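You operate a simulated robot arm through the tools that you are given. There is no shell and no other tool.

Carry out the task below with a simulated robot arm. There is one attempt and no reset: what you move stays moved.

## Task
Take the hair roller and leave it on the top of the toilet lid. Close the top drawer. Put the blue brush head from the vanity top on top of the blue balm tin there. Push the rack drawer shut. Take the toilet brush and put it on the top of the toilet lid. Open the inner cabinet door. The order is free. Set down upright: hair roller.

The check looks at the end state, three seconds after you hand in, the way a careful person would. Anything else that was tipped, shoved, dropped, spilled or broken makes it a failure. A push-on lid holds only when it is set on centred and level and pressed home; a screw cap is set on level and turned clockwise until tight.

## Robot
A 7-joint arm with a two-finger parallel gripper on a trunk, on a base that drives. Base frame: it is fixed to the floor where the robot stands at the start and does not move with it; the origin is under the middle of the robot, x ahead of it, y to its left, z up. Units: mm, rad, N and s.
Its first joint turns from -2.897 to 2.897 rad. Places, roughly: balm tin [3750, -250, 1000]; brush head [4250, -250, 1000]; hair roller (4x4x6 cm) [3900, -300, 1000]; inner cabinet door [3300, -200, 500]; rack drawer [3900, -1700, 700]; toilet brush (7x6x37 cm) [3800, -1800, 400]; top drawer [4200, -400, 800]; top of the toilet lid [3600, -2100, 400]. Payload 1.57 kg.
Tool frame: the origin (TCP) lies between the finger pads and is the grasp point; the fingertips stand 30 mm ahead of it; z points along the fingers, y is the line along which they close. Largest opening 80 mm; finger width 17, thickness 12; the body of the gripper, 40 by 82 mm, starts 80 mm behind the TCP.
Orientation is that of the tool frame in the base frame, as [roll, pitch, yaw] about the fixed x, y, z axes, in that order (R = Rz(yaw) Ry(pitch) Rx(roll)). With the fingers straight down and closing along the base's y, the tool's x points along the base's -x, its y along +y and its z along -z.

## Interface
- The arm moves only by the tool move_arm. Its argument "deltas" is a list of rows, each an object (a shift or turn left out is 0, a gripper value left out holds the last) with "offset": the shift along the tool's x, y, z in mm, a list of three; "dr": the turn, a rotation vector about the tool's x, y, z in rad, a list of three. In form: [{"offset": [dx, dy, dz], "dr": [wx, wy, wz]}, ...]. A call has 1 to 20 rows; each row is the pose to reach, as a shift and turn from the pose commanded when the call began, along the tool's axes at that moment. "fingers" is the opening, from 0 (shut) to 1 (fully open), set as the call begins (left out, the last holds). Each row takes 0.2 s and may step no farther than 50 mm and 0.15 rad from the row before; otherwise, or with a gripper value out of range, the whole call is refused. Where a pose cannot be reached the arm comes as near as it can. A force on the tool above 40 N (or 10 N above the force at the start of the call, whichever is more), or a blocked arm, ends the call early, and 0.2 s more pass. Each finger travels about 153 mm/s and halts on what it meets, pressing with about 31 N; the grip force reading is that of the motor and also rises with nothing between the fingers. The clock runs only during rows and for 0.2 s after the last one: add rows that repeat a pose to give the fingers time. It gives the time, the measured TCP pose, the force on the tool (base axes), the opening and the grip force at its end, in the units of the frame above (readings bear some noise), with the torque about the TCP (base axes, N m) and any sound that the robot's microphone picked up, and new pictures: "show" is both (left out), scene, wrist or none.
- Cameras (640 x 400 px; columns grow to the right, rows downward): "scene" is now at [-9.3, 167.8, 1385.8]; the picture's right is [-0.23, -0.97, 0.00], its down [-0.40, 0.10, -0.91] and it looks along [0.89, -0.21, -0.41] (base axes); focal length 281 px, centre (320, 200). "wrist" rides on the gripper at [72, -7, -122] in the tool frame; the picture's right is [0.09, 1.00, 0.00], its down [-0.84, 0.08, -0.54] and it looks along [-0.54, 0.05, 0.84] (tool axes); focal length 238 px, centre (320, 200).
- steer(legs): drives the robot by 1 to 6 legs, each [ahead, left, turn to the left] in mm, mm and rad, along the robot's own axes; the way and the turn of a leg run together, so that a leg with both is an arc; at most 1500 mm and 3.142 rad a leg. The arm and the cameras ride along, it lands a little off, and it stops where it bumps. It gives what a move gives, and a new picture of the scene camera.
- turn_head(pan, tilt): turns the head with the scene camera to pan (to the left, within 2.496 rad either way) and tilt (down, from -0.506 to 1.204), counted from straight ahead of the robot. It gives what a move gives, and a new picture of the scene camera.
- probe_pixels(camera, pixels): there is no depth. For up to 12 entries [column, row, z] of the newest picture of that camera ("zoom" is the newest enlarged one), the place [x, y] in the base frame at which the ray of that pixel passes the height z, good to about 2 mm. No time passes.
- inspect(camera, box): a new picture of the part [left, top, right, bottom] of that camera's present view, enlarged. No time passes.
- finish_job(): hands the job in; it is judged then, once.

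Unless the task says otherwise, let go and move clear before handing in.

The tools are called after "Emit:" as name(argument=value, ...) on one line, values as JSON. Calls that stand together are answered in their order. move_arm: Moves the arm, as the interface text tells. Its arguments: {"type":"object","properties":{"deltas":{"type":"array"},"fingers":{"type":"number"},"show":{"type":"string","enum":["both","scene","wrist","none"]}},"required":["deltas"]} The other tools are called the same way: steer (legs) drives the base; turn_head (pan, tilt) turns the head that bears the scene camera; probe_pixels (camera, pixels) gives the place at which the rays of pixels pass given heights; inspect (camera, box) takes an enlarged picture of a part of a camera's view; finish_job () hands the job in.

At the start:

```text
time: 0.0
position: [614.8, 127.6, 1161.5]
ee_rot: [3.141, -0.001, -3.141]
ft_force: [-0.6, 1.1, 0.7]
wrist_torque: [0.01, 0.0, 0.01]
width: 79.8
gripper_force: 0.0
robot x, y, heading: [-2.4, -0.1, 0.004]
head pan, tilt: [-0.237, 0.421]
```

scene: 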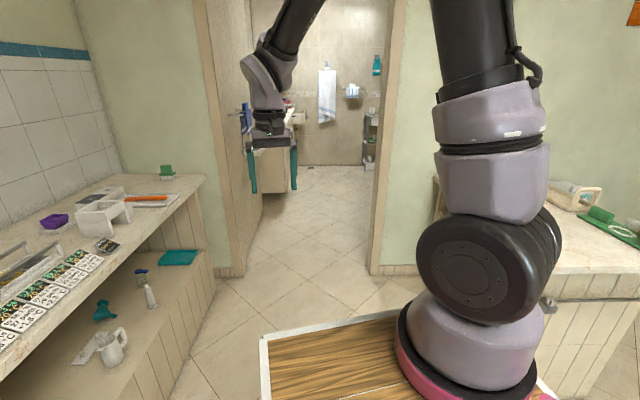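
wrist: 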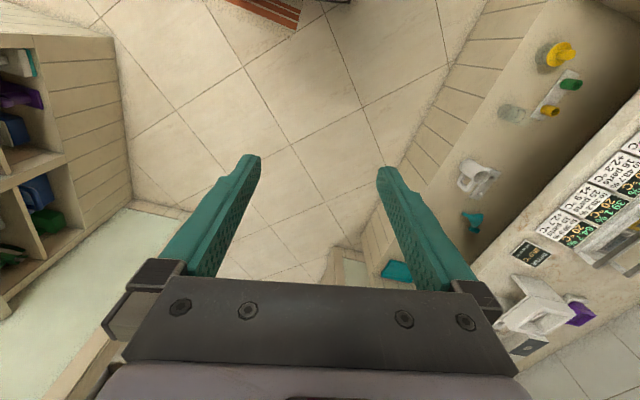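

The scene picture shows a doorway around columns 240-390 leading to the bathroom. I'll enlarge it to plan the drive.

Emit:
inspect(camera="scene", box=[200, 40, 420, 280])

Emit:
probe_pixels(camera="scene", pixels=[[240, 276, 0], [372, 274, 0], [262, 220, 0], [385, 270, 0], [218, 276, 0], [265, 340, 0], [300, 165, 0], [360, 166, 0]])

```text
1.67 times, centred on (310, 160) of scene
```

zoom: 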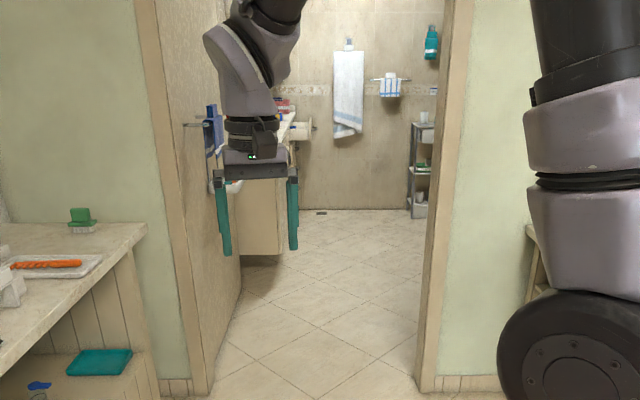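

```text
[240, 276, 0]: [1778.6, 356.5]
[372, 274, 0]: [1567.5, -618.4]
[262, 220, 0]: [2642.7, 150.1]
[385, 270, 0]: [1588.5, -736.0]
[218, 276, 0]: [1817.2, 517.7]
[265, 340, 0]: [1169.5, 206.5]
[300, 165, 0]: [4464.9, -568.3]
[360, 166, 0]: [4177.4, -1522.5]
```

The doorway runs from about (1780, 356) to (1570, -618), slightly turned to the right. I need to know the width of my own base deck (corner at pixel 265, 340), so I look down.

Emit:
turn_head(pan=0.0, tilt=1.0)

```text
time: 1.0
position: [613.7, 128.7, 1160.5]
ee_rot: [-3.141, -0.001, 3.14]
ft_force: [1.3, -0.6, -0.1]
wrist_torque: [0.03, 0.03, -0.03]
width: 80.2
gripper_force: 0.0
robot x, y, heading: [-3.2, 2.6, 0.001]
head pan, tilt: [0.0, 1.0]
```

scene: 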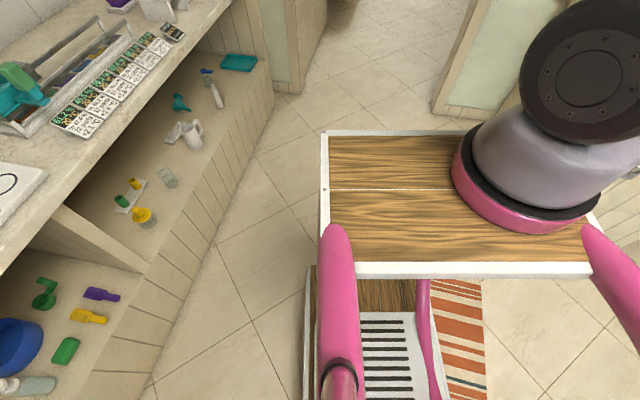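

The deck's left edge runs along column 322. I probe it at several heights to get the base footprint.

Emit:
probe_pixels(camera="scene", pixels=[[322, 132, 300], [322, 132, 600], [322, 272, 300], [322, 272, 600], [530, 190, 600], [530, 190, 300], [305, 270, 0], [305, 270, 200], [275, 94, 0], [436, 110, 0], [235, 205, 0], [150, 380, 0]])

Emit:
turn_head(pan=-0.7, tilt=1.0)

```text
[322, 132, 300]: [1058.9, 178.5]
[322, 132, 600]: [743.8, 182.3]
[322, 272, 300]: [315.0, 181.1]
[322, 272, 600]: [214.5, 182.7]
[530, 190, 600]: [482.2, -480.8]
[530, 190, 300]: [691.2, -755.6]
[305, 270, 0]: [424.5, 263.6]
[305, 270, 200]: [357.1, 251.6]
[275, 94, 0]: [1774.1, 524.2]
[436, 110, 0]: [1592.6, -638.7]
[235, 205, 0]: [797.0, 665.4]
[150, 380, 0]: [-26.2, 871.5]
```

```text
time: 2.1
position: [615.4, 128.7, 1160.7]
ee_rot: [-3.141, 0.0, 3.141]
ft_force: [0.1, 0.0, 0.0]
wrist_torque: [0.0, 0.04, -0.02]
width: 80.1
gripper_force: 0.0
robot x, y, heading: [0.8, 2.1, -0.005]
head pan, tilt: [-0.7, 1.0]
```

scene: 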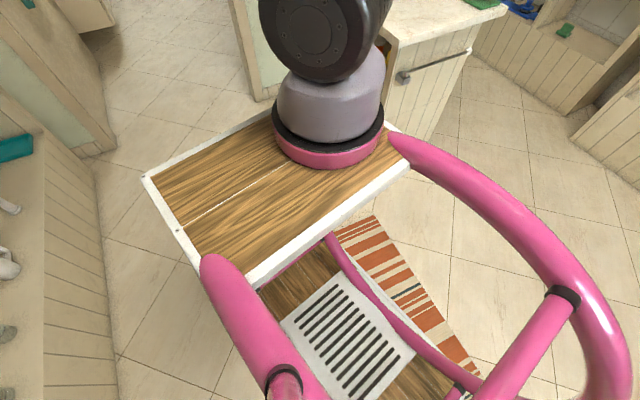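

The robot is cart-like, with deck half-width about 200-250 mm. I'll drive to the front of the doorway, turning slightly right, then look into the bathroom.

Emit:
steer(legs=[[900, -60, -0.2]])

Emit:
turn_head(pan=0.0, tilt=0.45)

```text
time: 6.8
position: [1517.7, -147.5, 1163.2]
ee_rot: [-3.141, 0.0, 2.94]
ft_force: [0.4, -0.5, -0.2]
wrist_torque: [-0.02, -0.02, 0.04]
width: 79.9
gripper_force: 0.1
robot x, y, heading: [891.1, -149.2, -0.198]
head pan, tilt: [-0.7, 1.0]
```

scene: 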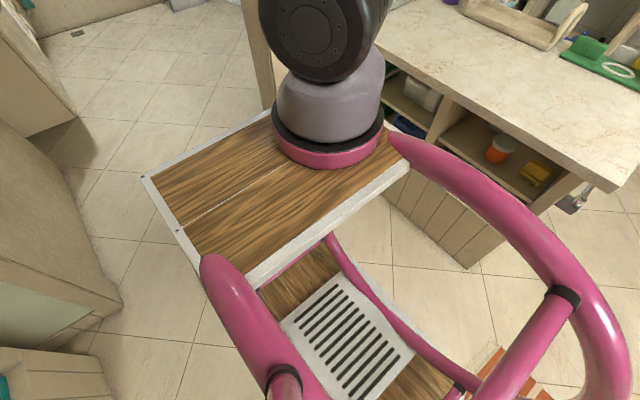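

```text
time: 7.9
position: [1517.4, -146.0, 1161.8]
ee_rot: [3.141, 0.0, 2.941]
ft_force: [0.4, 0.6, -0.1]
wrist_torque: [-0.04, -0.01, -0.04]
width: 79.8
gripper_force: 0.1
robot x, y, heading: [891.9, -147.7, -0.197]
head pan, tilt: [0.0, 0.45]
```

scene: 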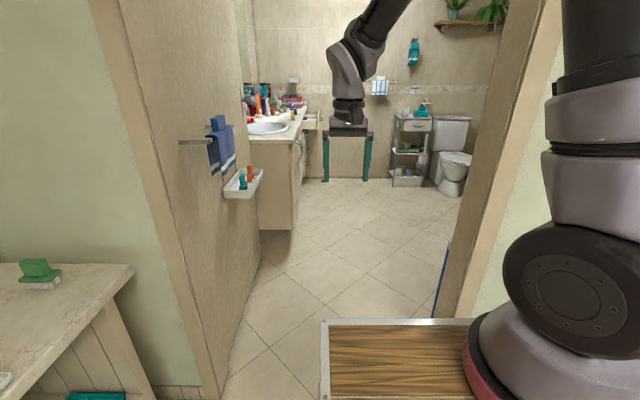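

Bathroom is visible: vanity at left (columns 240-310), rack (410,150) and toilet (455,155). I'll locate the jambs, shelf and rack.

Emit:
probe_pixels(camera="scene", pixels=[[215, 390, 0], [437, 317, 0], [262, 257, 0], [263, 180, 900], [225, 195, 850], [295, 228, 0], [393, 186, 0], [425, 187, 0], [455, 197, 0], [300, 178, 0], [258, 232, 0]])

Emit:
inspect(camera="scene", box=[220, 60, 360, 240])

Emit:
inspect(camera="scene", box=[360, 70, 520, 230])

```text
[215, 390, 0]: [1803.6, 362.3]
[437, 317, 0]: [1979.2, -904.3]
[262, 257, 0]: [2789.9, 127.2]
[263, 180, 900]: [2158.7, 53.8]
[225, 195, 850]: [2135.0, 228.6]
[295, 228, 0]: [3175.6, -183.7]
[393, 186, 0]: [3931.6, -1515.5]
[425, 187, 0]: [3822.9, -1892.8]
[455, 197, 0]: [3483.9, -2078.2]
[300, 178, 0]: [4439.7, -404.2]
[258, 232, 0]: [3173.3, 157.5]
```

```text
2.22 times, centred on (290, 150) of scene
```

zoom: 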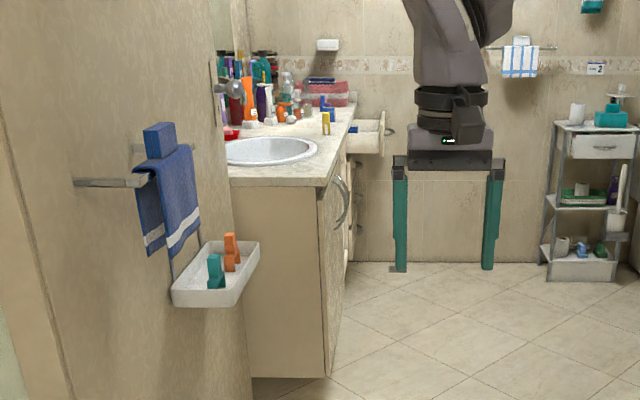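

```text
2.50 times, centred on (440, 150) of scene
```

zoom: 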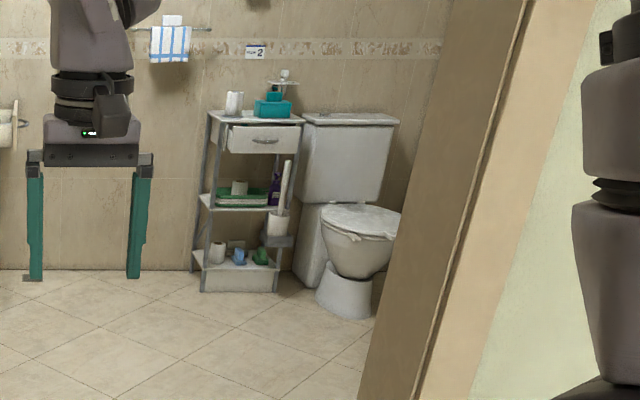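

The corridor axis heads about -0.23 rad and the doorway centre is near (1700,-140). I'll drive through it to about (2600,-450).

Emit:
steer(legs=[[870, 70, 0], [860, -30, -0.03]])

Emit:
turn_head(pan=0.1, tilt=0.35)

```text
time: 16.6
position: [3206.5, -470.8, 1161.1]
ee_rot: [-3.141, 0.0, 2.914]
ft_force: [0.4, -0.8, 0.3]
wrist_torque: [-0.04, 0.0, 0.03]
width: 80.2
gripper_force: 0.0
robot x, y, heading: [2575.3, -455.0, -0.227]
head pan, tilt: [0.0, 0.45]
```

scene: 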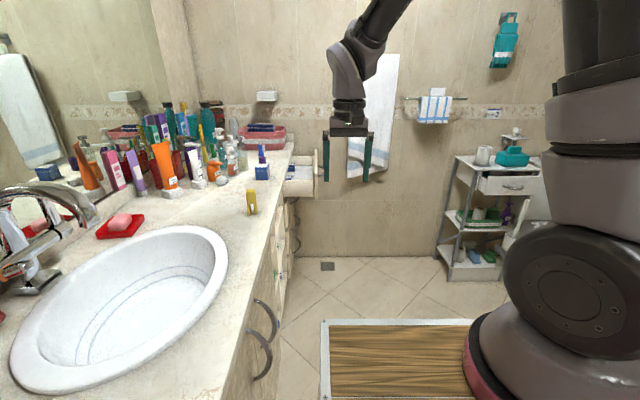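

```text
time: 17.3
position: [3208.0, -471.2, 1162.2]
ee_rot: [-3.141, 0.002, 2.915]
ft_force: [0.2, -0.5, 0.7]
wrist_torque: [-0.01, 0.04, 0.03]
width: 80.1
gripper_force: 0.1
robot x, y, heading: [2582.1, -457.0, -0.228]
head pan, tilt: [0.099, 0.351]
```

scene: 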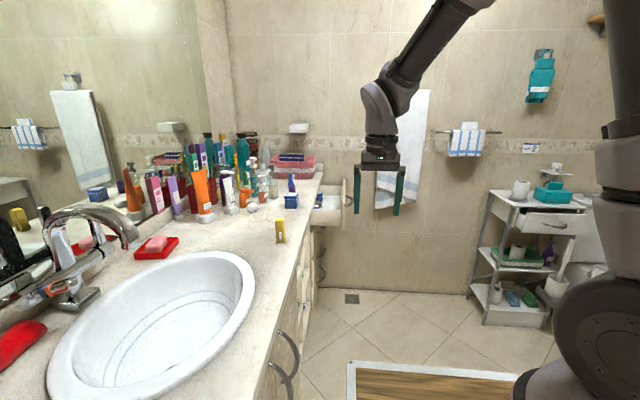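

I see a yellow object at (280,230), a blue box at (291,200), and an open drawer at (335,205). I zoom in and probe.

Emit:
inspect(camera="scene", box=[120, 120, 360, 270])

Emit:
probe_pixels(camera="scene", pixels=[[280, 243, 900], [291, 208, 900], [291, 192, 950], [323, 178, 900], [268, 345, 850], [345, 180, 850], [345, 230, 750], [350, 300, 0], [260, 390, 900], [296, 270, 900], [240, 320, 900]])

```text
2.67 times, centred on (240, 195) of scene
```

zoom: 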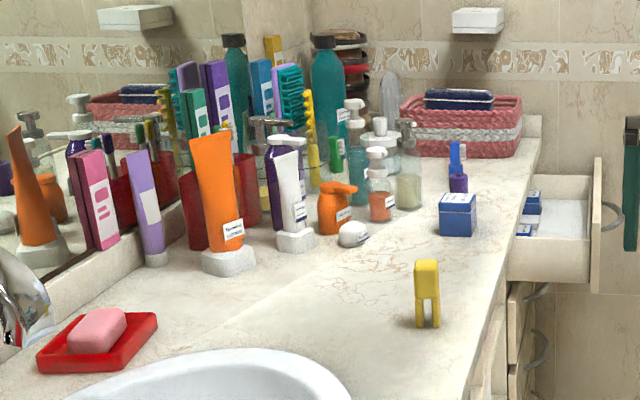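

```text
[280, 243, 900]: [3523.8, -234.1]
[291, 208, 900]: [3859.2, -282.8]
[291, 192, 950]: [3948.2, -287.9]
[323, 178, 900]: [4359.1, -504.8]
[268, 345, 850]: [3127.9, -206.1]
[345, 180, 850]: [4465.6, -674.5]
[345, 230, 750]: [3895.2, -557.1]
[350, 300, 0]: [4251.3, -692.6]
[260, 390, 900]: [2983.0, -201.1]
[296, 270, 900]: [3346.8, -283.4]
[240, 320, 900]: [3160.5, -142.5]
```

The counter edge runs parallel to heading -0.22; objects sit ~100 mm inside it. I'll drive along the vanity staying clear, then turn to face it.

Emit:
steer(legs=[[880, -400, 0], [0, 0, 1.57]])

Emit:
turn_head(pan=0.0, tilt=0.55)

```text
time: 26.1
position: [3370.7, -417.5, 1161.0]
ee_rot: [3.141, 0.0, -1.809]
ft_force: [0.0, 0.9, -0.2]
wrist_torque: [0.05, -0.01, 0.0]
width: 80.2
gripper_force: 0.1
robot x, y, heading: [3351.9, -1045.2, 1.33]
head pan, tilt: [0.099, 0.351]
```

scene: 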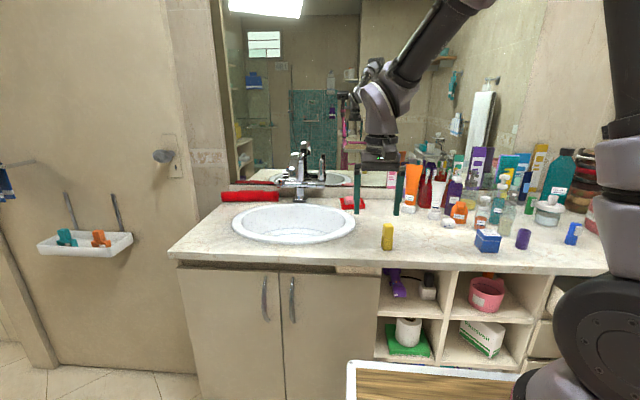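

```text
time: 26.8
position: [3369.2, -418.7, 1161.7]
ee_rot: [-3.141, 0.0, -1.81]
ft_force: [1.1, -0.5, 0.5]
wrist_torque: [-0.03, 0.01, 0.01]
width: 79.7
gripper_force: 0.0
robot x, y, heading: [3349.5, -1042.1, 1.33]
head pan, tilt: [0.0, 0.55]
```

scene: 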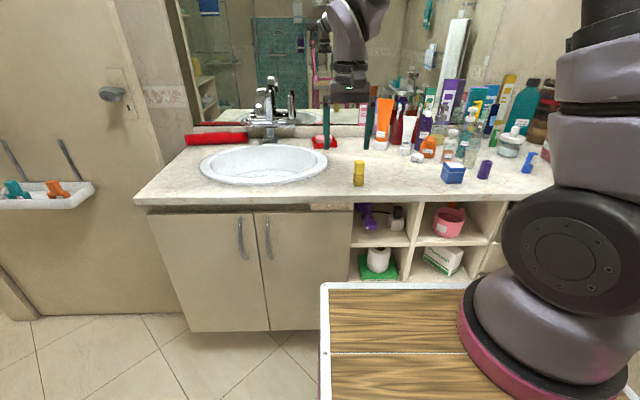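

Now the vanity is in full view: two cabinet doors (left centre ~ (200,270), right ~ (300,270)), yellow cylinder (359,173), blue box (454,173), purple cylinder (484,170), blue piece (527,162). I zoom and probe.

Emit:
inspect(camera="scene", box=[330, 120, 570, 270])

Emit:
inspect(camera="scene", box=[120, 170, 440, 350])

Emit:
probe_pixels(camera="scene", pixels=[[359, 186, 900], [359, 186, 850], [453, 184, 900], [484, 179, 900], [527, 172, 900], [200, 270, 500], [300, 270, 500], [242, 238, 680], [268, 237, 680], [230, 332, 200], [330, 200, 900], [150, 205, 900]])

```text
2.67 times, centred on (450, 195) of scene
```

zoom: 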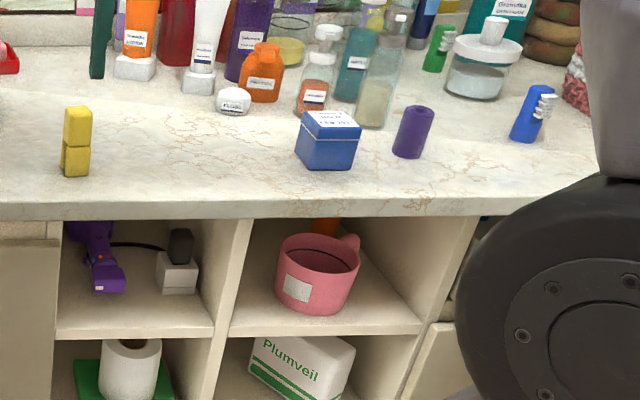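

```text
2.00 times, centred on (280, 260) of scene
```

zoom: 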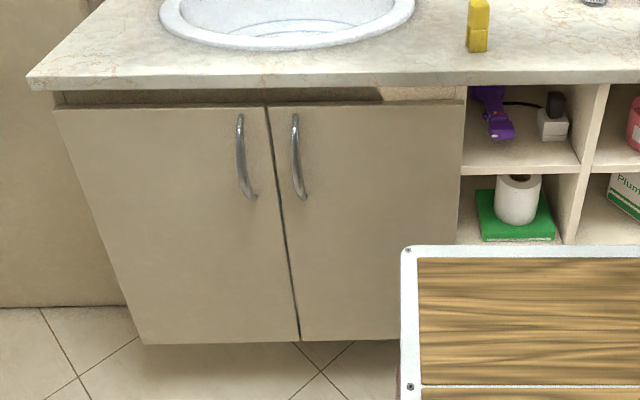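

```text
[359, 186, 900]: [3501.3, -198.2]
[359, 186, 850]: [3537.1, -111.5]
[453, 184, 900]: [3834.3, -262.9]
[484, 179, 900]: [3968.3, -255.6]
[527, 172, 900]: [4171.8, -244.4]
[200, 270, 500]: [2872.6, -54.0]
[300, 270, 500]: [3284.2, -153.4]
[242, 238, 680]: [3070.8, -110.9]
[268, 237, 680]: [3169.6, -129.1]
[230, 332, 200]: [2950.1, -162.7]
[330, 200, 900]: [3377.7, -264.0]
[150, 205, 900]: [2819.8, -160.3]
```

Identified: the right door matches "inner cabinet door"; purple cylinder = hair roller (~3936,-287), blue box = tin (~3807,-294), blue bristled piece = brush head (~4131,-276), counter z≈920. I'll drive sideways right 450 mm then ahead 130 mm to bring them in reach.

Emit:
steer(legs=[[0, -450, 0.01], [120, 0, 0]])

Emit:
turn_head(pan=-0.3, tilt=0.65)

```text
time: 30.4
position: [3828.5, -402.1, 1161.1]
ee_rot: [3.142, 0.001, -1.795]
ft_force: [-0.5, 0.2, 0.4]
wrist_torque: [0.0, -0.05, -0.03]
width: 79.9
gripper_force: 0.1
robot x, y, heading: [3813.7, -1029.1, 1.349]
head pan, tilt: [0.0, 0.55]
```

scene: 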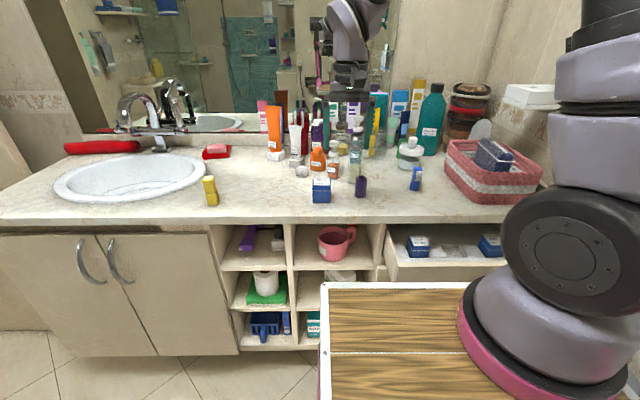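

```text
time: 31.2
position: [3828.5, -402.4, 1161.7]
ee_rot: [-3.141, 0.0, -1.796]
ft_force: [-0.2, 0.1, 0.5]
wrist_torque: [-0.02, 0.01, -0.01]
width: 80.1
gripper_force: 0.0
robot x, y, heading: [3817.4, -1030.0, 1.344]
head pan, tilt: [-0.3, 0.649]
```

scene: 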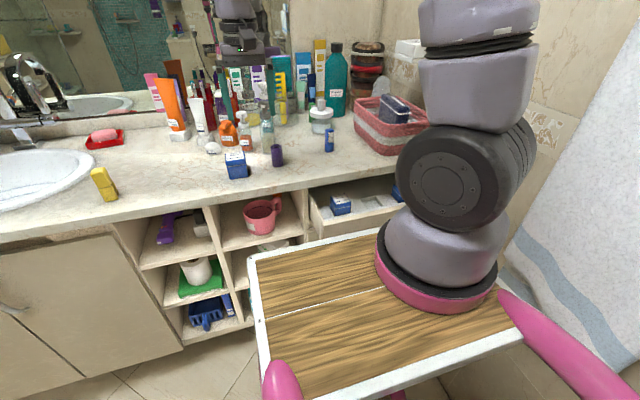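

I zoom on the tin, roller and brush head to measure them.

Emit:
inspect(camera="scene", box=[200, 120, 360, 220])

Emit:
inspect(camera="wrist", box=[0, 0, 640, 400])

Emit:
probe_pixels(camera="scene", pixels=[[238, 178, 920], [277, 166, 920], [329, 152, 920], [107, 200, 920], [300, 181, 920], [310, 215, 800]])

```text
4.00 times, centred on (280, 170) of scene
```

zoom: 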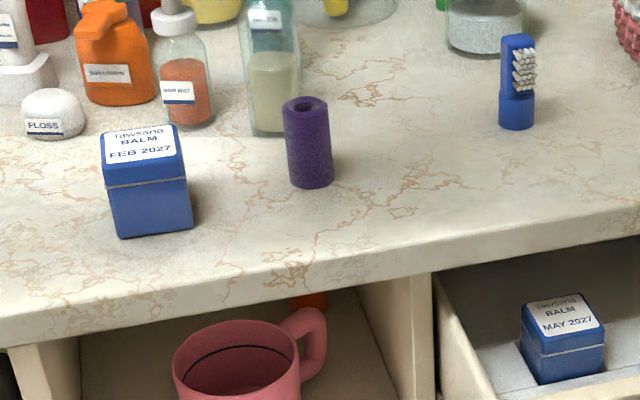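

```text
1.00 times, centred on (320, 200) of wrist (not enlarged: the box is as wide or as high as the picture)
```

zoom: 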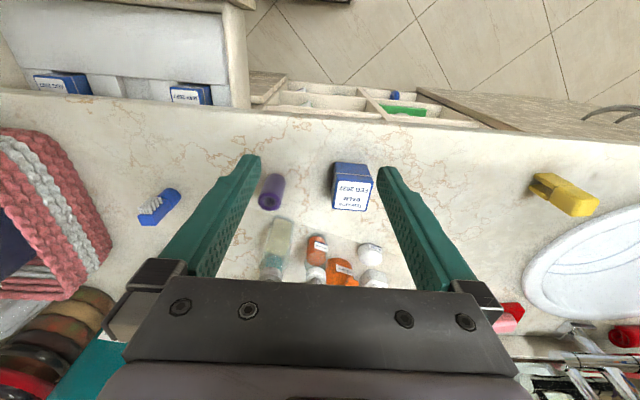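

```text
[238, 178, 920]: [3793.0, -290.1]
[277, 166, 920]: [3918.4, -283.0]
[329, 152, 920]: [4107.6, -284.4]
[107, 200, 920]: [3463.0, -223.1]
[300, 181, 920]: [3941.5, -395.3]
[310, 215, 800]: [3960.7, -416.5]
```

The tin, roller and brush head are all clear in both views. I use the wrist camera to fix their bases and tops.

Emit:
probe_pixels(camera="wrist", pixels=[[275, 182, 920], [270, 196, 980], [335, 164, 920], [368, 165, 920], [352, 195, 970], [334, 180, 970], [371, 183, 970], [333, 208, 970], [369, 212, 970], [173, 196, 920], [148, 220, 975], [560, 196, 940]])

Emit:
inspect(camera="wrist", box=[110, 150, 390, 325])

```text
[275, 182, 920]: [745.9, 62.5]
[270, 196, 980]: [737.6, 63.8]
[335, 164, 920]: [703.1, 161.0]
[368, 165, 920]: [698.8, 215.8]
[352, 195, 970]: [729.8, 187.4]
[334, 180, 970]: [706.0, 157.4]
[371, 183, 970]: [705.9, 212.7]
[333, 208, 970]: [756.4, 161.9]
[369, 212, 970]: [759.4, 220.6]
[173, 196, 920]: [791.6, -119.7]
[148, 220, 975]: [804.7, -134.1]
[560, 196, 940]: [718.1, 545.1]
```

```text
2.29 times, centred on (250, 238) of wrist
```

zoom: 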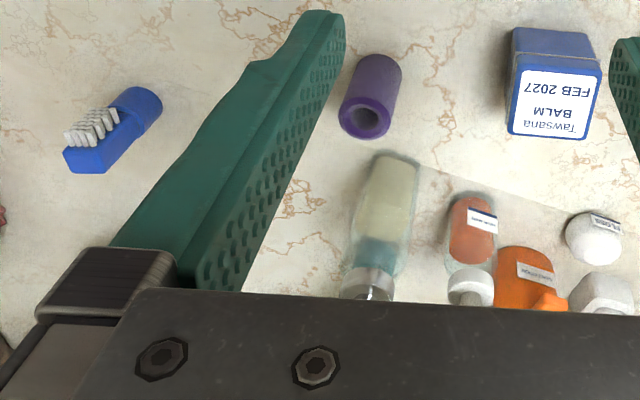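

That wrist probe used the old picture; I'll probe the fresh zoom instead.

Emit:
probe_pixels(camera="zoom", pixels=[[380, 68, 920], [364, 119, 980], [515, 67, 970], [601, 74, 970], [509, 134, 970], [588, 140, 970], [515, 28, 920], [597, 34, 920], [137, 108, 920], [85, 160, 980], [343, 125, 980], [388, 120, 980]])

```text
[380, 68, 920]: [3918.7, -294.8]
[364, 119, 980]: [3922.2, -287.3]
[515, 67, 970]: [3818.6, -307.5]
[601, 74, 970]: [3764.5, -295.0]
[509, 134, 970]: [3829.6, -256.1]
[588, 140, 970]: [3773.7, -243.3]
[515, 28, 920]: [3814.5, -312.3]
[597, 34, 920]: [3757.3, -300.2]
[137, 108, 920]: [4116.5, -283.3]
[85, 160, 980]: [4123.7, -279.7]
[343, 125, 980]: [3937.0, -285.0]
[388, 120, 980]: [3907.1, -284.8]
```

Positions agree well: tin centre (3796,-275), top ≈970; roller centre (3921,-288); brush head (4117,-283) with bristles facing right/toward the robot. I'll hover above the brush head with the gripper turned so the fingers straddle it across the bristles.

Emit:
move_arm(deltas=[{"offset": [-26, -36, 8], "dr": [0, 0, -0.13]}, {"offset": [-52, -73, 16], "dr": [0, 0, -0.26]}, {"offset": [-77, -109, 24], "dr": [0, 0, -0.39]}, {"offset": [-103, -146, 32], "dr": [0, 0, -0.52]}, {"offset": [-129, -182, 40], "dr": [0, 0, -0.65]}, {"offset": [-155, -219, 48], "dr": [0, 0, -0.78]}, {"offset": [-180, -255, 55], "dr": [0, 0, -0.9]}, {"offset": [-180, -255, 55], "dr": [0, 0, -0.9]}], fingers=1)

```text
time: 33.0
position: [4117.9, -283.5, 1107.1]
ee_rot: [3.14, -0.001, -0.895]
ft_force: [-0.4, 0.8, -0.2]
wrist_torque: [0.0, -0.02, 0.03]
width: 80.0
gripper_force: 0.1
robot x, y, heading: [3817.1, -1025.0, 1.344]
head pan, tilt: [-0.3, 0.649]
```

scene: 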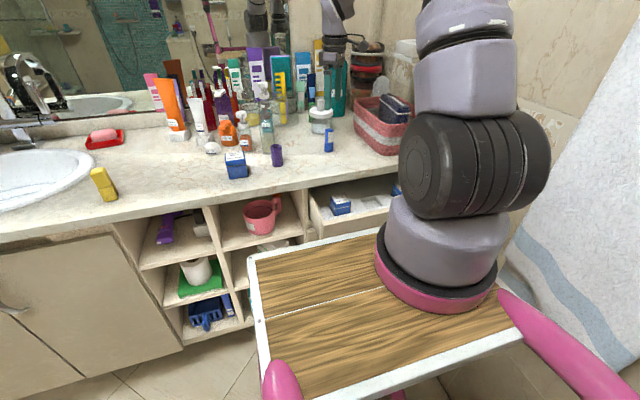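
wrist: 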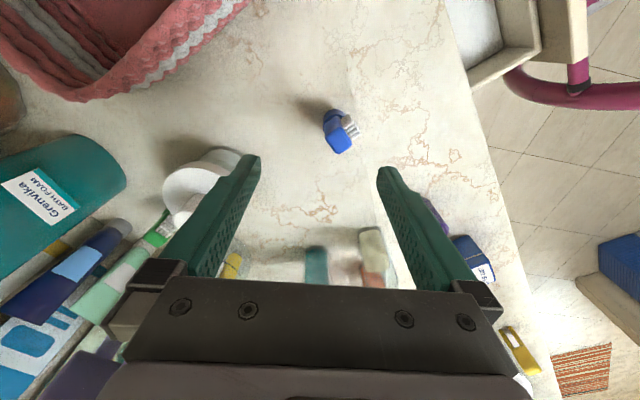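

The brush head is at wrist pixel (338,130). I enlarge both views to settle the bristle direction.

Emit:
inspect(camera="wrist", box=[290, 90, 390, 165])

Emit:
inspect(camera="scene", box=[290, 110, 370, 170])

```text
5.33 times, centred on (340, 128) of wrist
```

zoom: 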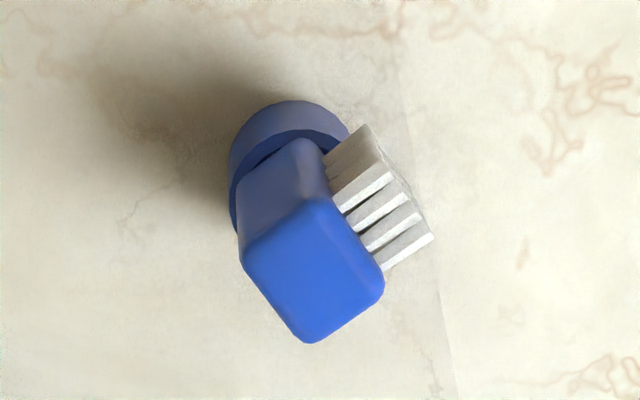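

```text
6.67 times, centred on (330, 140) of scene
```

zoom: 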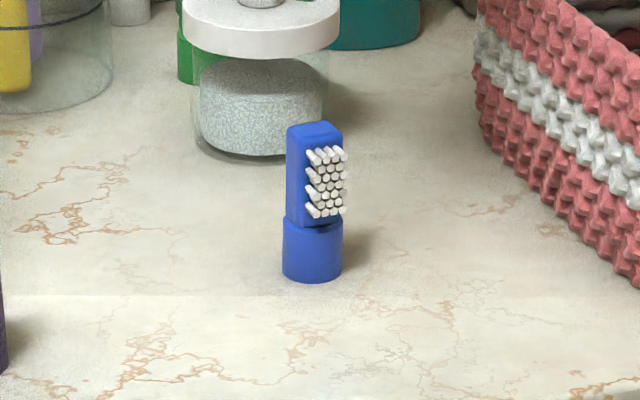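

The bristles actually face toward the robot (-v), so the original finger direction is right. I probe for exact place, then turn back.

Emit:
probe_pixels(camera="wrist", pixels=[[338.5, 142, 985], [338.5, 142, 975], [334.4, 120, 945], [334, 113, 920]])

Emit:
move_arm(deltas=[{"offset": [0, 0, 0], "dr": [0, 0, 0.13]}, {"offset": [0, 0, 0], "dr": [0, 0, 0.26]}, {"offset": [0, 0, 0], "dr": [0, 0, 0.39]}, {"offset": [0, 0, 0], "dr": [0, 0, 0.52]}, {"offset": [0, 0, 0], "dr": [0, 0, 0.65]}, {"offset": [0, 0, 0], "dr": [0, 0, 0.78]}, {"offset": [0, 0, 0], "dr": [0, 0, 0.9]}, {"offset": [0, 0, 0], "dr": [0, 0, 0.9]}])

Emit:
inspect(camera="wrist", box=[270, 90, 390, 165])

```text
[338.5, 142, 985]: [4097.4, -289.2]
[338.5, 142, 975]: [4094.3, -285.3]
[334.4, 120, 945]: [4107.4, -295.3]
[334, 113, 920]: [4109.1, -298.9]
```

```text
time: 34.8
position: [4115.7, -284.5, 1107.2]
ee_rot: [3.141, -0.001, -1.797]
ft_force: [-0.6, 0.1, -0.6]
wrist_torque: [0.02, -0.02, -0.01]
width: 80.1
gripper_force: 0.1
robot x, y, heading: [3817.0, -1031.7, 1.346]
head pan, tilt: [-0.3, 0.649]
```

scene: 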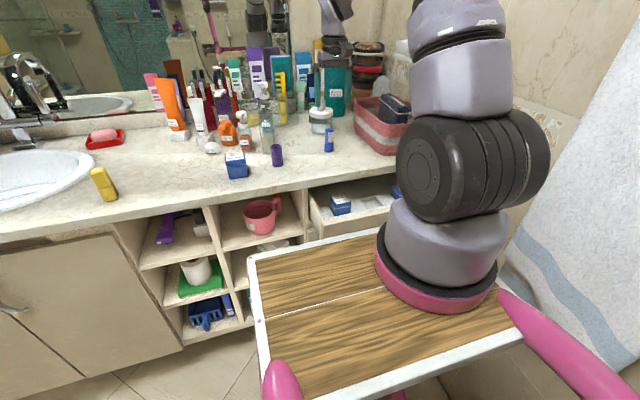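
wrist: 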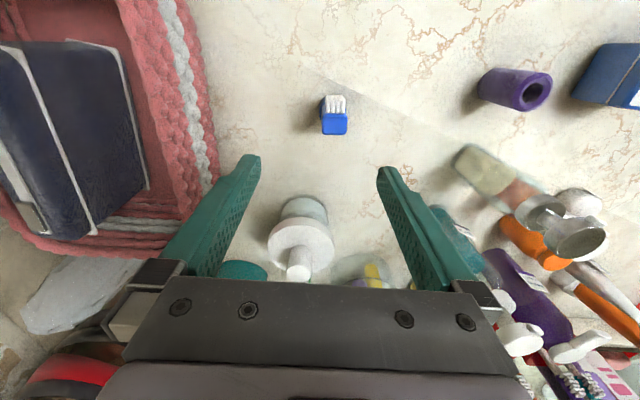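

```text
5.33 times, centred on (330, 128) of wrist
```

zoom: 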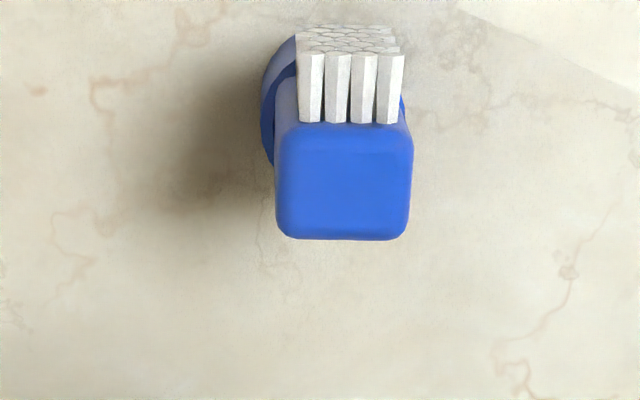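

The stem is now square to the fingers. I probe its top and the jar behind it for clearance.

Emit:
probe_pixels(camera="wrist", pixels=[[334.4, 124.3, 985], [334.4, 124.3, 995], [332.5, 108, 945], [321.5, 124, 985], [347, 124, 985], [334.4, 135, 985], [303, 200, 990], [298, 272, 1030], [300, 225, 1000], [334.4, 114, 985]])

Emit:
probe_pixels(camera="scene", pixels=[[328.5, 128, 985], [328.5, 128, 995], [328.5, 153, 920], [320, 133, 920], [320, 113, 1000], [320, 113, 980]])

```text
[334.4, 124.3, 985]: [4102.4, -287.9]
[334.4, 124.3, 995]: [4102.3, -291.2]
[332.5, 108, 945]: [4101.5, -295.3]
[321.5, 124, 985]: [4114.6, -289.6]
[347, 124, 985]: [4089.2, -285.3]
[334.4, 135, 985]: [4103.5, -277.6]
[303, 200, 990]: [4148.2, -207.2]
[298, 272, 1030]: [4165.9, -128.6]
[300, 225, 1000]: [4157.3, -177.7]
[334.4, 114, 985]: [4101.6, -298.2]
```

```text
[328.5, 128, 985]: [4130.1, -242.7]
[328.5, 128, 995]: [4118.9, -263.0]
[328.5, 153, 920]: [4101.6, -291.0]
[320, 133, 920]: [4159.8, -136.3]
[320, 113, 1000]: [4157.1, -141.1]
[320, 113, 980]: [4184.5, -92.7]
```

The brush head's axis is near (4101,-292), top ≈997. I centre over it and go down to TCP z≈958.

Emit:
move_arm(deltas=[{"offset": [9, 14, 0]}, {"offset": [9, 14, 40]}, {"offset": [9, 14, 80]}, {"offset": [9, 14, 115]}, {"offset": [9, 14, 148]}, {"offset": [9, 14, 148]}], fingers=1)

Emit:
inspect(camera="scene", box=[250, 80, 410, 180])

```text
time: 36.2
position: [4101.0, -291.1, 960.9]
ee_rot: [-3.141, 0.0, -1.795]
ft_force: [-0.7, -7.4, 23.5]
wrist_torque: [-0.51, -0.07, 0.23]
width: 80.1
gripper_force: 0.1
robot x, y, heading: [3816.5, -1029.5, 1.346]
head pan, tilt: [-0.3, 0.649]
```

scene: 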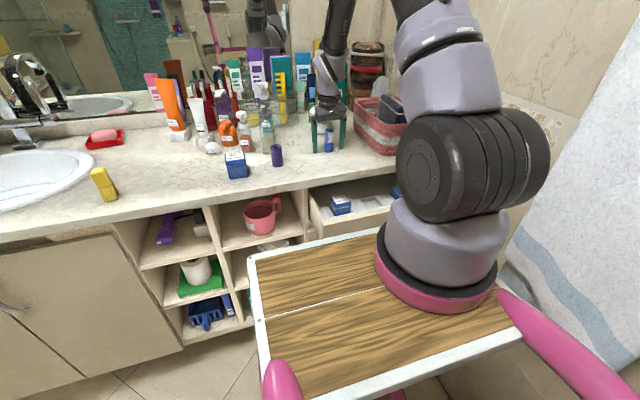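
wrist: 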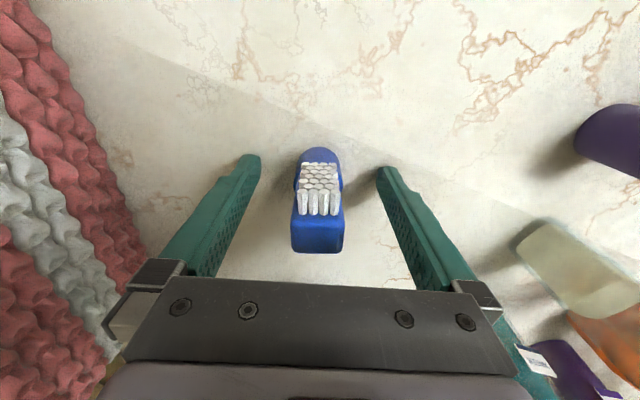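

```text
4.00 times, centred on (330, 130) of scene
```

zoom: 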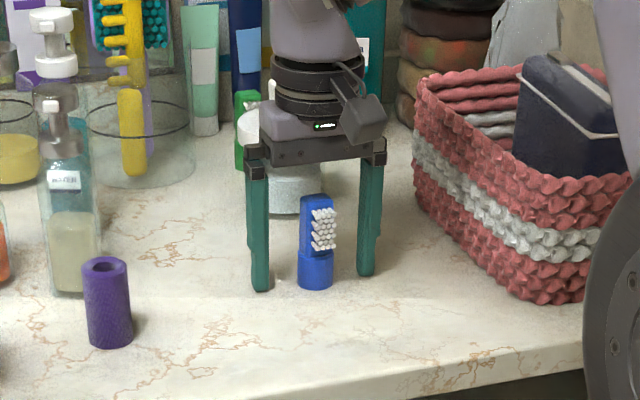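

The fingertips have just touched the counter (23 N at tip z≈931), so the counter is at z≈930. I raise 6 mm and close on the brush head.

Emit:
move_arm(deltas=[{"offset": [0, 0, -6]}, {"offset": [0, 0, -6]}], show="none")

Emit:
move_arm(deltas=[{"offset": [0, 0, 0]}, {"offset": [0, 0, 0]}, {"offset": [0, 0, 0]}], fingers=0)

Emit:
inspect(camera="scene", box=[250, 80, 410, 180])

```text
time: 36.8
position: [4100.8, -290.0, 963.7]
ee_rot: [3.141, -0.001, -1.796]
ft_force: [0.3, -0.2, -0.1]
wrist_torque: [0.02, 0.02, 0.0]
width: 79.9
gripper_force: 0.1
robot x, y, heading: [3817.8, -1029.0, 1.347]
head pan, tilt: [-0.3, 0.649]
```

```text
time: 37.6
position: [4100.3, -289.9, 964.5]
ee_rot: [3.141, -0.001, -1.798]
ft_force: [0.1, -0.5, 0.2]
wrist_torque: [0.02, 0.01, 0.01]
width: 28.2
gripper_force: 30.8
robot x, y, heading: [3816.1, -1030.3, 1.345]
head pan, tilt: [-0.3, 0.649]
```

scene: 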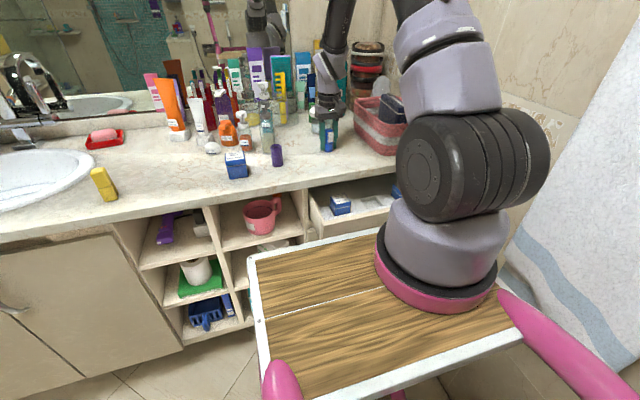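
wrist: 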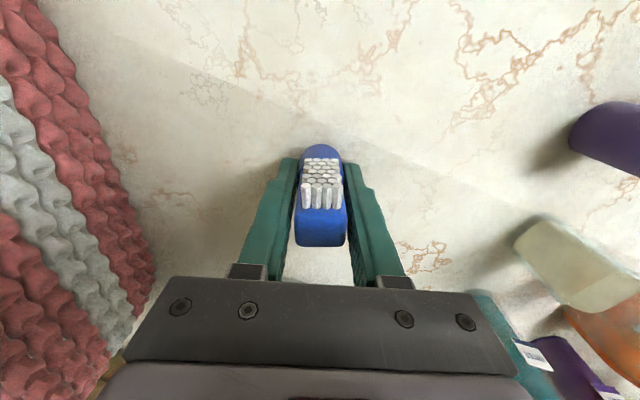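

```text
4.00 times, centred on (330, 130) of scene
```

zoom: 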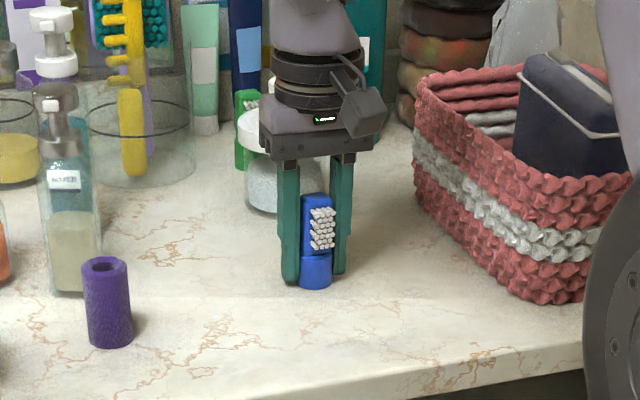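

Gripped (28 mm, 31 N). I lift it and carry it to above the tin at about (3797,-285).

Emit:
move_arm(deltas=[{"offset": [0, 0, -45]}, {"offset": [0, 0, -90]}, {"offset": [0, 0, -135]}, {"offset": [7, 35, -146]}, {"offset": [17, 80, -146]}, {"offset": [26, 125, -146]}, {"offset": [36, 170, -146]}, {"offset": [45, 215, -146]}, {"offset": [54, 258, -146]}, {"offset": [63, 296, -146]}, {"offset": [63, 296, -146]}])

Emit:
inspect(camera="wrist", box=[240, 60, 400, 260])

```text
time: 40.0
position: [3797.8, -286.1, 1110.3]
ee_rot: [-3.141, 0.0, -1.795]
ft_force: [0.4, 0.3, -0.6]
wrist_torque: [0.01, -0.05, -0.03]
width: 28.5
gripper_force: 31.2
robot x, y, heading: [3815.5, -1030.5, 1.345]
head pan, tilt: [-0.3, 0.649]
```

scene: 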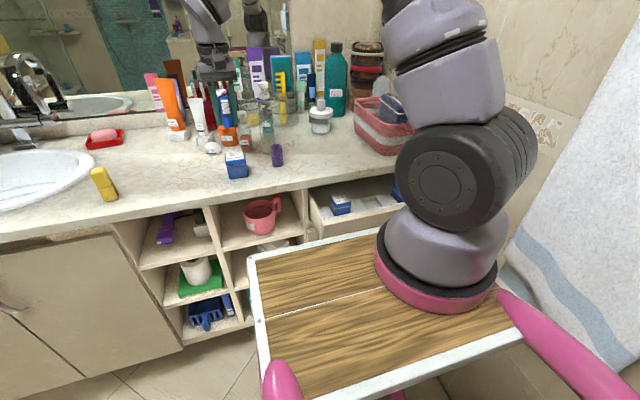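
wrist: 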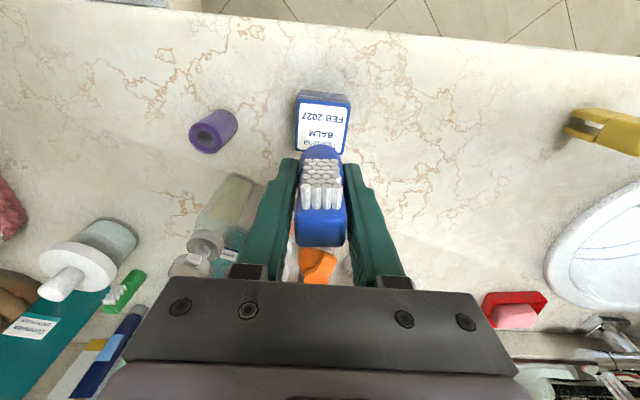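

```text
2.00 times, centred on (320, 160) of wrist
```

zoom: 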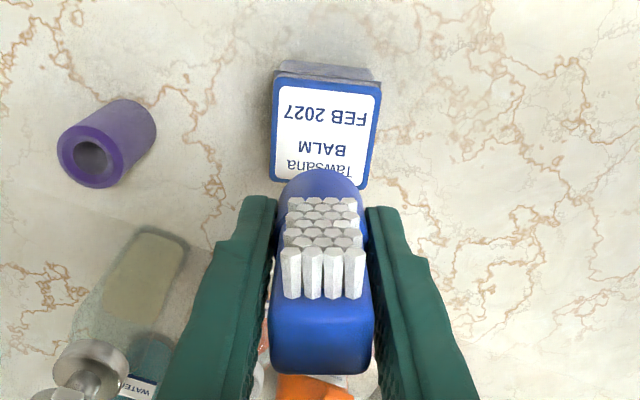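

The tin's top face centre is at about wrist pixel (321,126), nearly below the brush head. I probe its corners to check.

Emit:
probe_pixels(camera="zoom", pixels=[[276, 74, 985], [382, 84, 985], [269, 182, 985], [362, 189, 985], [122, 143, 930], [90, 157, 990], [283, 60, 930], [378, 68, 930]])

```text
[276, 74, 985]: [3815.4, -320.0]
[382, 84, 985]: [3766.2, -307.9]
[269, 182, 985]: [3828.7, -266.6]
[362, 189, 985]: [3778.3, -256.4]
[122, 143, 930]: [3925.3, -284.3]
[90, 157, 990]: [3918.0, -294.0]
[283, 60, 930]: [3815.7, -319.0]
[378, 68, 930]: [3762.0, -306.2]
```

Tin centre (3797,-288), top ≈985: well aligned. I lower to just above it, then feel down.

Emit:
move_arm(deltas=[{"offset": [1.5, 0, 30]}, {"offset": [1.5, 0, 60]}, {"offset": [1.5, 0, 80]}, {"offset": [1.5, 0, 86]}, {"offset": [1.5, 0, 86]}])

Emit:
inspect(camera="scene", box=[180, 100, 300, 190])

```text
time: 41.2
position: [3797.3, -286.0, 1025.7]
ee_rot: [3.141, 0.003, -1.795]
ft_force: [1.1, -0.2, -0.6]
wrist_torque: [-0.02, 0.0, 0.03]
width: 28.1
gripper_force: 31.3
robot x, y, heading: [3815.5, -1028.2, 1.345]
head pan, tilt: [-0.3, 0.649]
```

scene: 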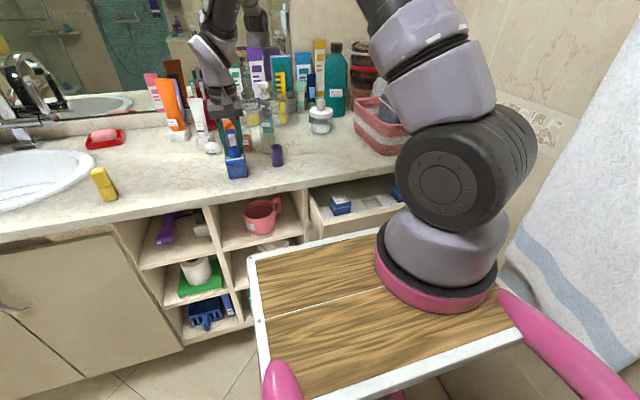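
wrist: 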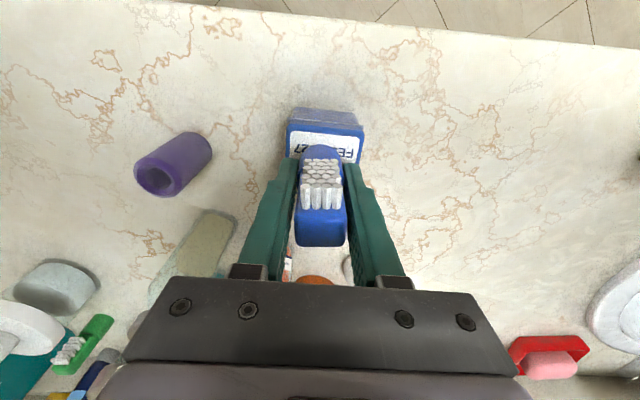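

```text
4.44 times, centred on (240, 145) of scene
```

zoom: 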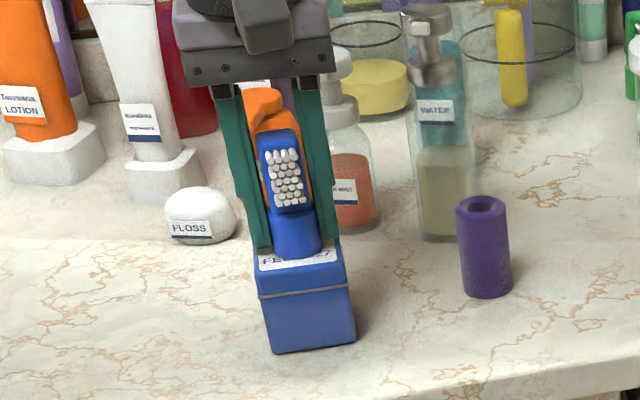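

Just above the tin now. I lower in small steps, watching force.

Emit:
move_arm(deltas=[{"offset": [0, 0, 2]}, {"offset": [0, 0, 4]}, {"offset": [0, 0, 4]}], show="none")

```text
time: 42.0
position: [3797.9, -285.4, 1022.2]
ee_rot: [3.141, 0.003, -1.796]
ft_force: [-0.1, -2.9, 25.4]
wrist_torque: [-0.21, -0.05, -0.11]
width: 28.6
gripper_force: 30.9
robot x, y, heading: [3814.2, -1026.9, 1.342]
head pan, tilt: [-0.3, 0.649]
```

Contact (25 N). I ease up 1 mm and open.

Emit:
move_arm(deltas=[{"offset": [0, 0, -1.5]}, {"offset": [0, 0, -1.5]}], show="none")

Emit:
move_arm(deltas=[{"offset": [0, 0, 0]}, {"offset": [0, 0, 0]}, {"offset": [0, 0, 0]}], fingers=0.7)

Emit:
inspect(camera="scene", box=[180, 100, 300, 190])

```text
time: 42.6
position: [3799.4, -286.9, 1021.4]
ee_rot: [-3.141, -0.002, -1.795]
ft_force: [-1.2, 0.9, 4.3]
wrist_torque: [0.08, 0.07, -0.02]
width: 28.5
gripper_force: 30.9
robot x, y, heading: [3819.7, -1027.9, 1.346]
head pan, tilt: [-0.3, 0.649]
```

```text
time: 43.4
position: [3798.6, -285.7, 1021.9]
ee_rot: [3.141, 0.0, -1.796]
ft_force: [0.4, -0.7, -0.3]
wrist_torque: [-0.01, 0.01, -0.08]
width: 56.1
gripper_force: 0.0
robot x, y, heading: [3813.0, -1031.0, 1.343]
head pan, tilt: [-0.3, 0.649]
```

scene: 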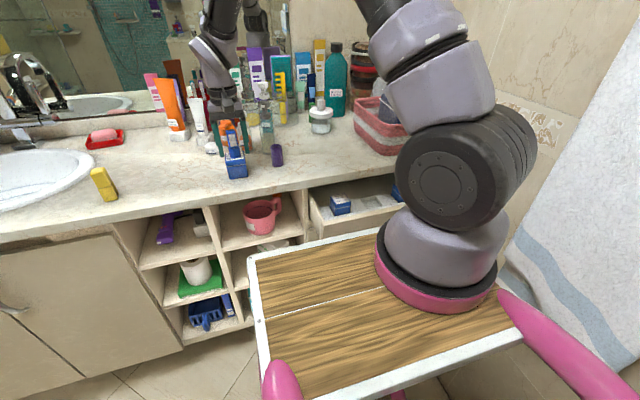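
wrist: 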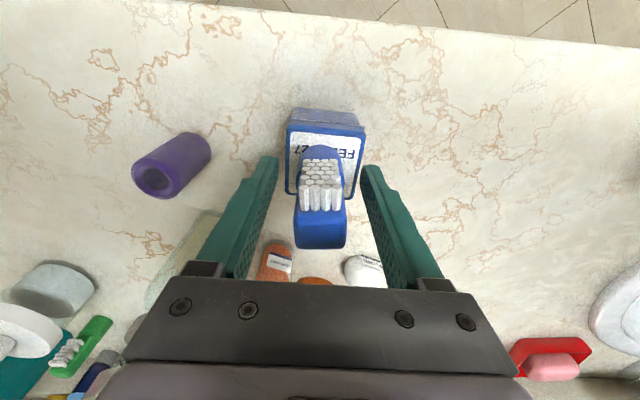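

```text
4.44 times, centred on (240, 145) of scene
```

zoom: 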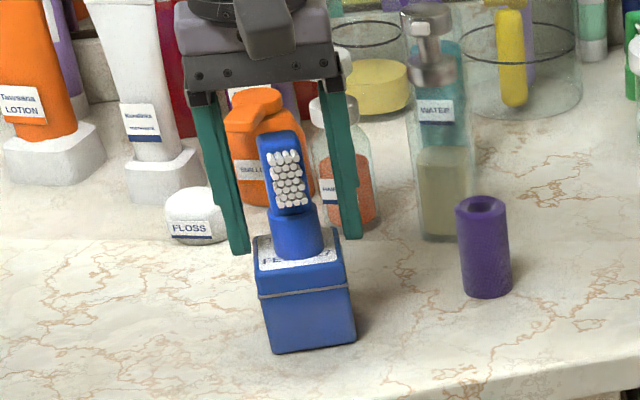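

The brush head stands on the tin. I raise clear, then look down at the open drawer.

Emit:
move_arm(deltas=[{"offset": [0, 0, -40]}, {"offset": [0, 0, -80]}, {"offset": [0, 0, -120]}, {"offset": [40, 0, -140]}, {"offset": [80, 0, -140]}, {"offset": [120, 0, -140]}], fingers=0.7)

Emit:
turn_head(pan=-0.55, tilt=0.6)

Emit:
inspect(camera="scene", box=[100, 80, 340, 230])

```text
time: 44.8
position: [3772.4, -401.9, 1160.9]
ee_rot: [-3.141, -0.002, -1.796]
ft_force: [-0.6, 0.7, -0.5]
wrist_torque: [-0.03, -0.01, -0.02]
width: 56.2
gripper_force: 0.0
robot x, y, heading: [3817.7, -1027.1, 1.344]
head pan, tilt: [-0.3, 0.649]
```

scene: 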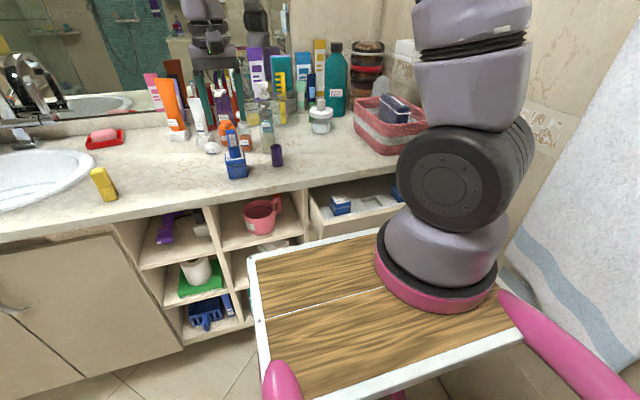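
wrist: 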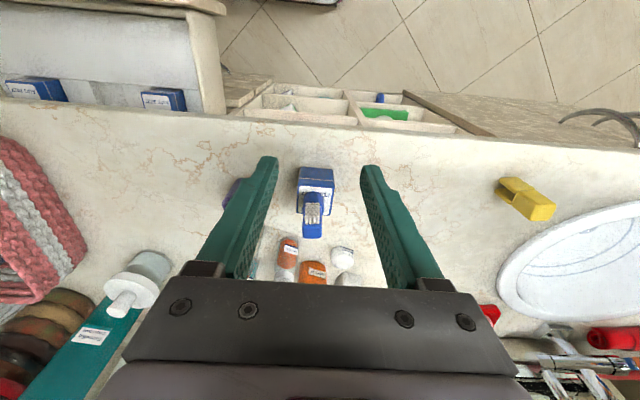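

```text
time: 45.6
position: [3772.2, -402.4, 1161.8]
ee_rot: [3.14, 0.0, -1.795]
ft_force: [-0.3, 0.6, 1.0]
wrist_torque: [0.01, -0.02, 0.01]
width: 55.9
gripper_force: 0.0
robot x, y, heading: [3812.3, -1030.6, 1.348]
head pan, tilt: [-0.55, 0.6]
```

scene: 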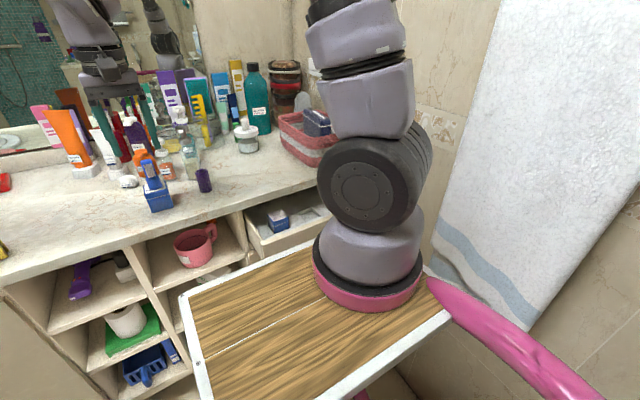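

```text
2.67 times, centred on (220, 155) of scene
```

zoom: 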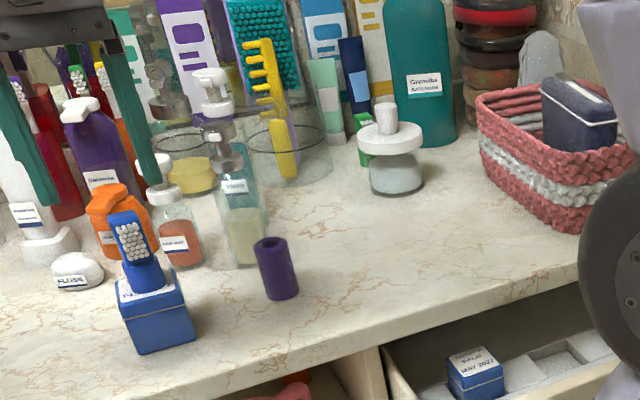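

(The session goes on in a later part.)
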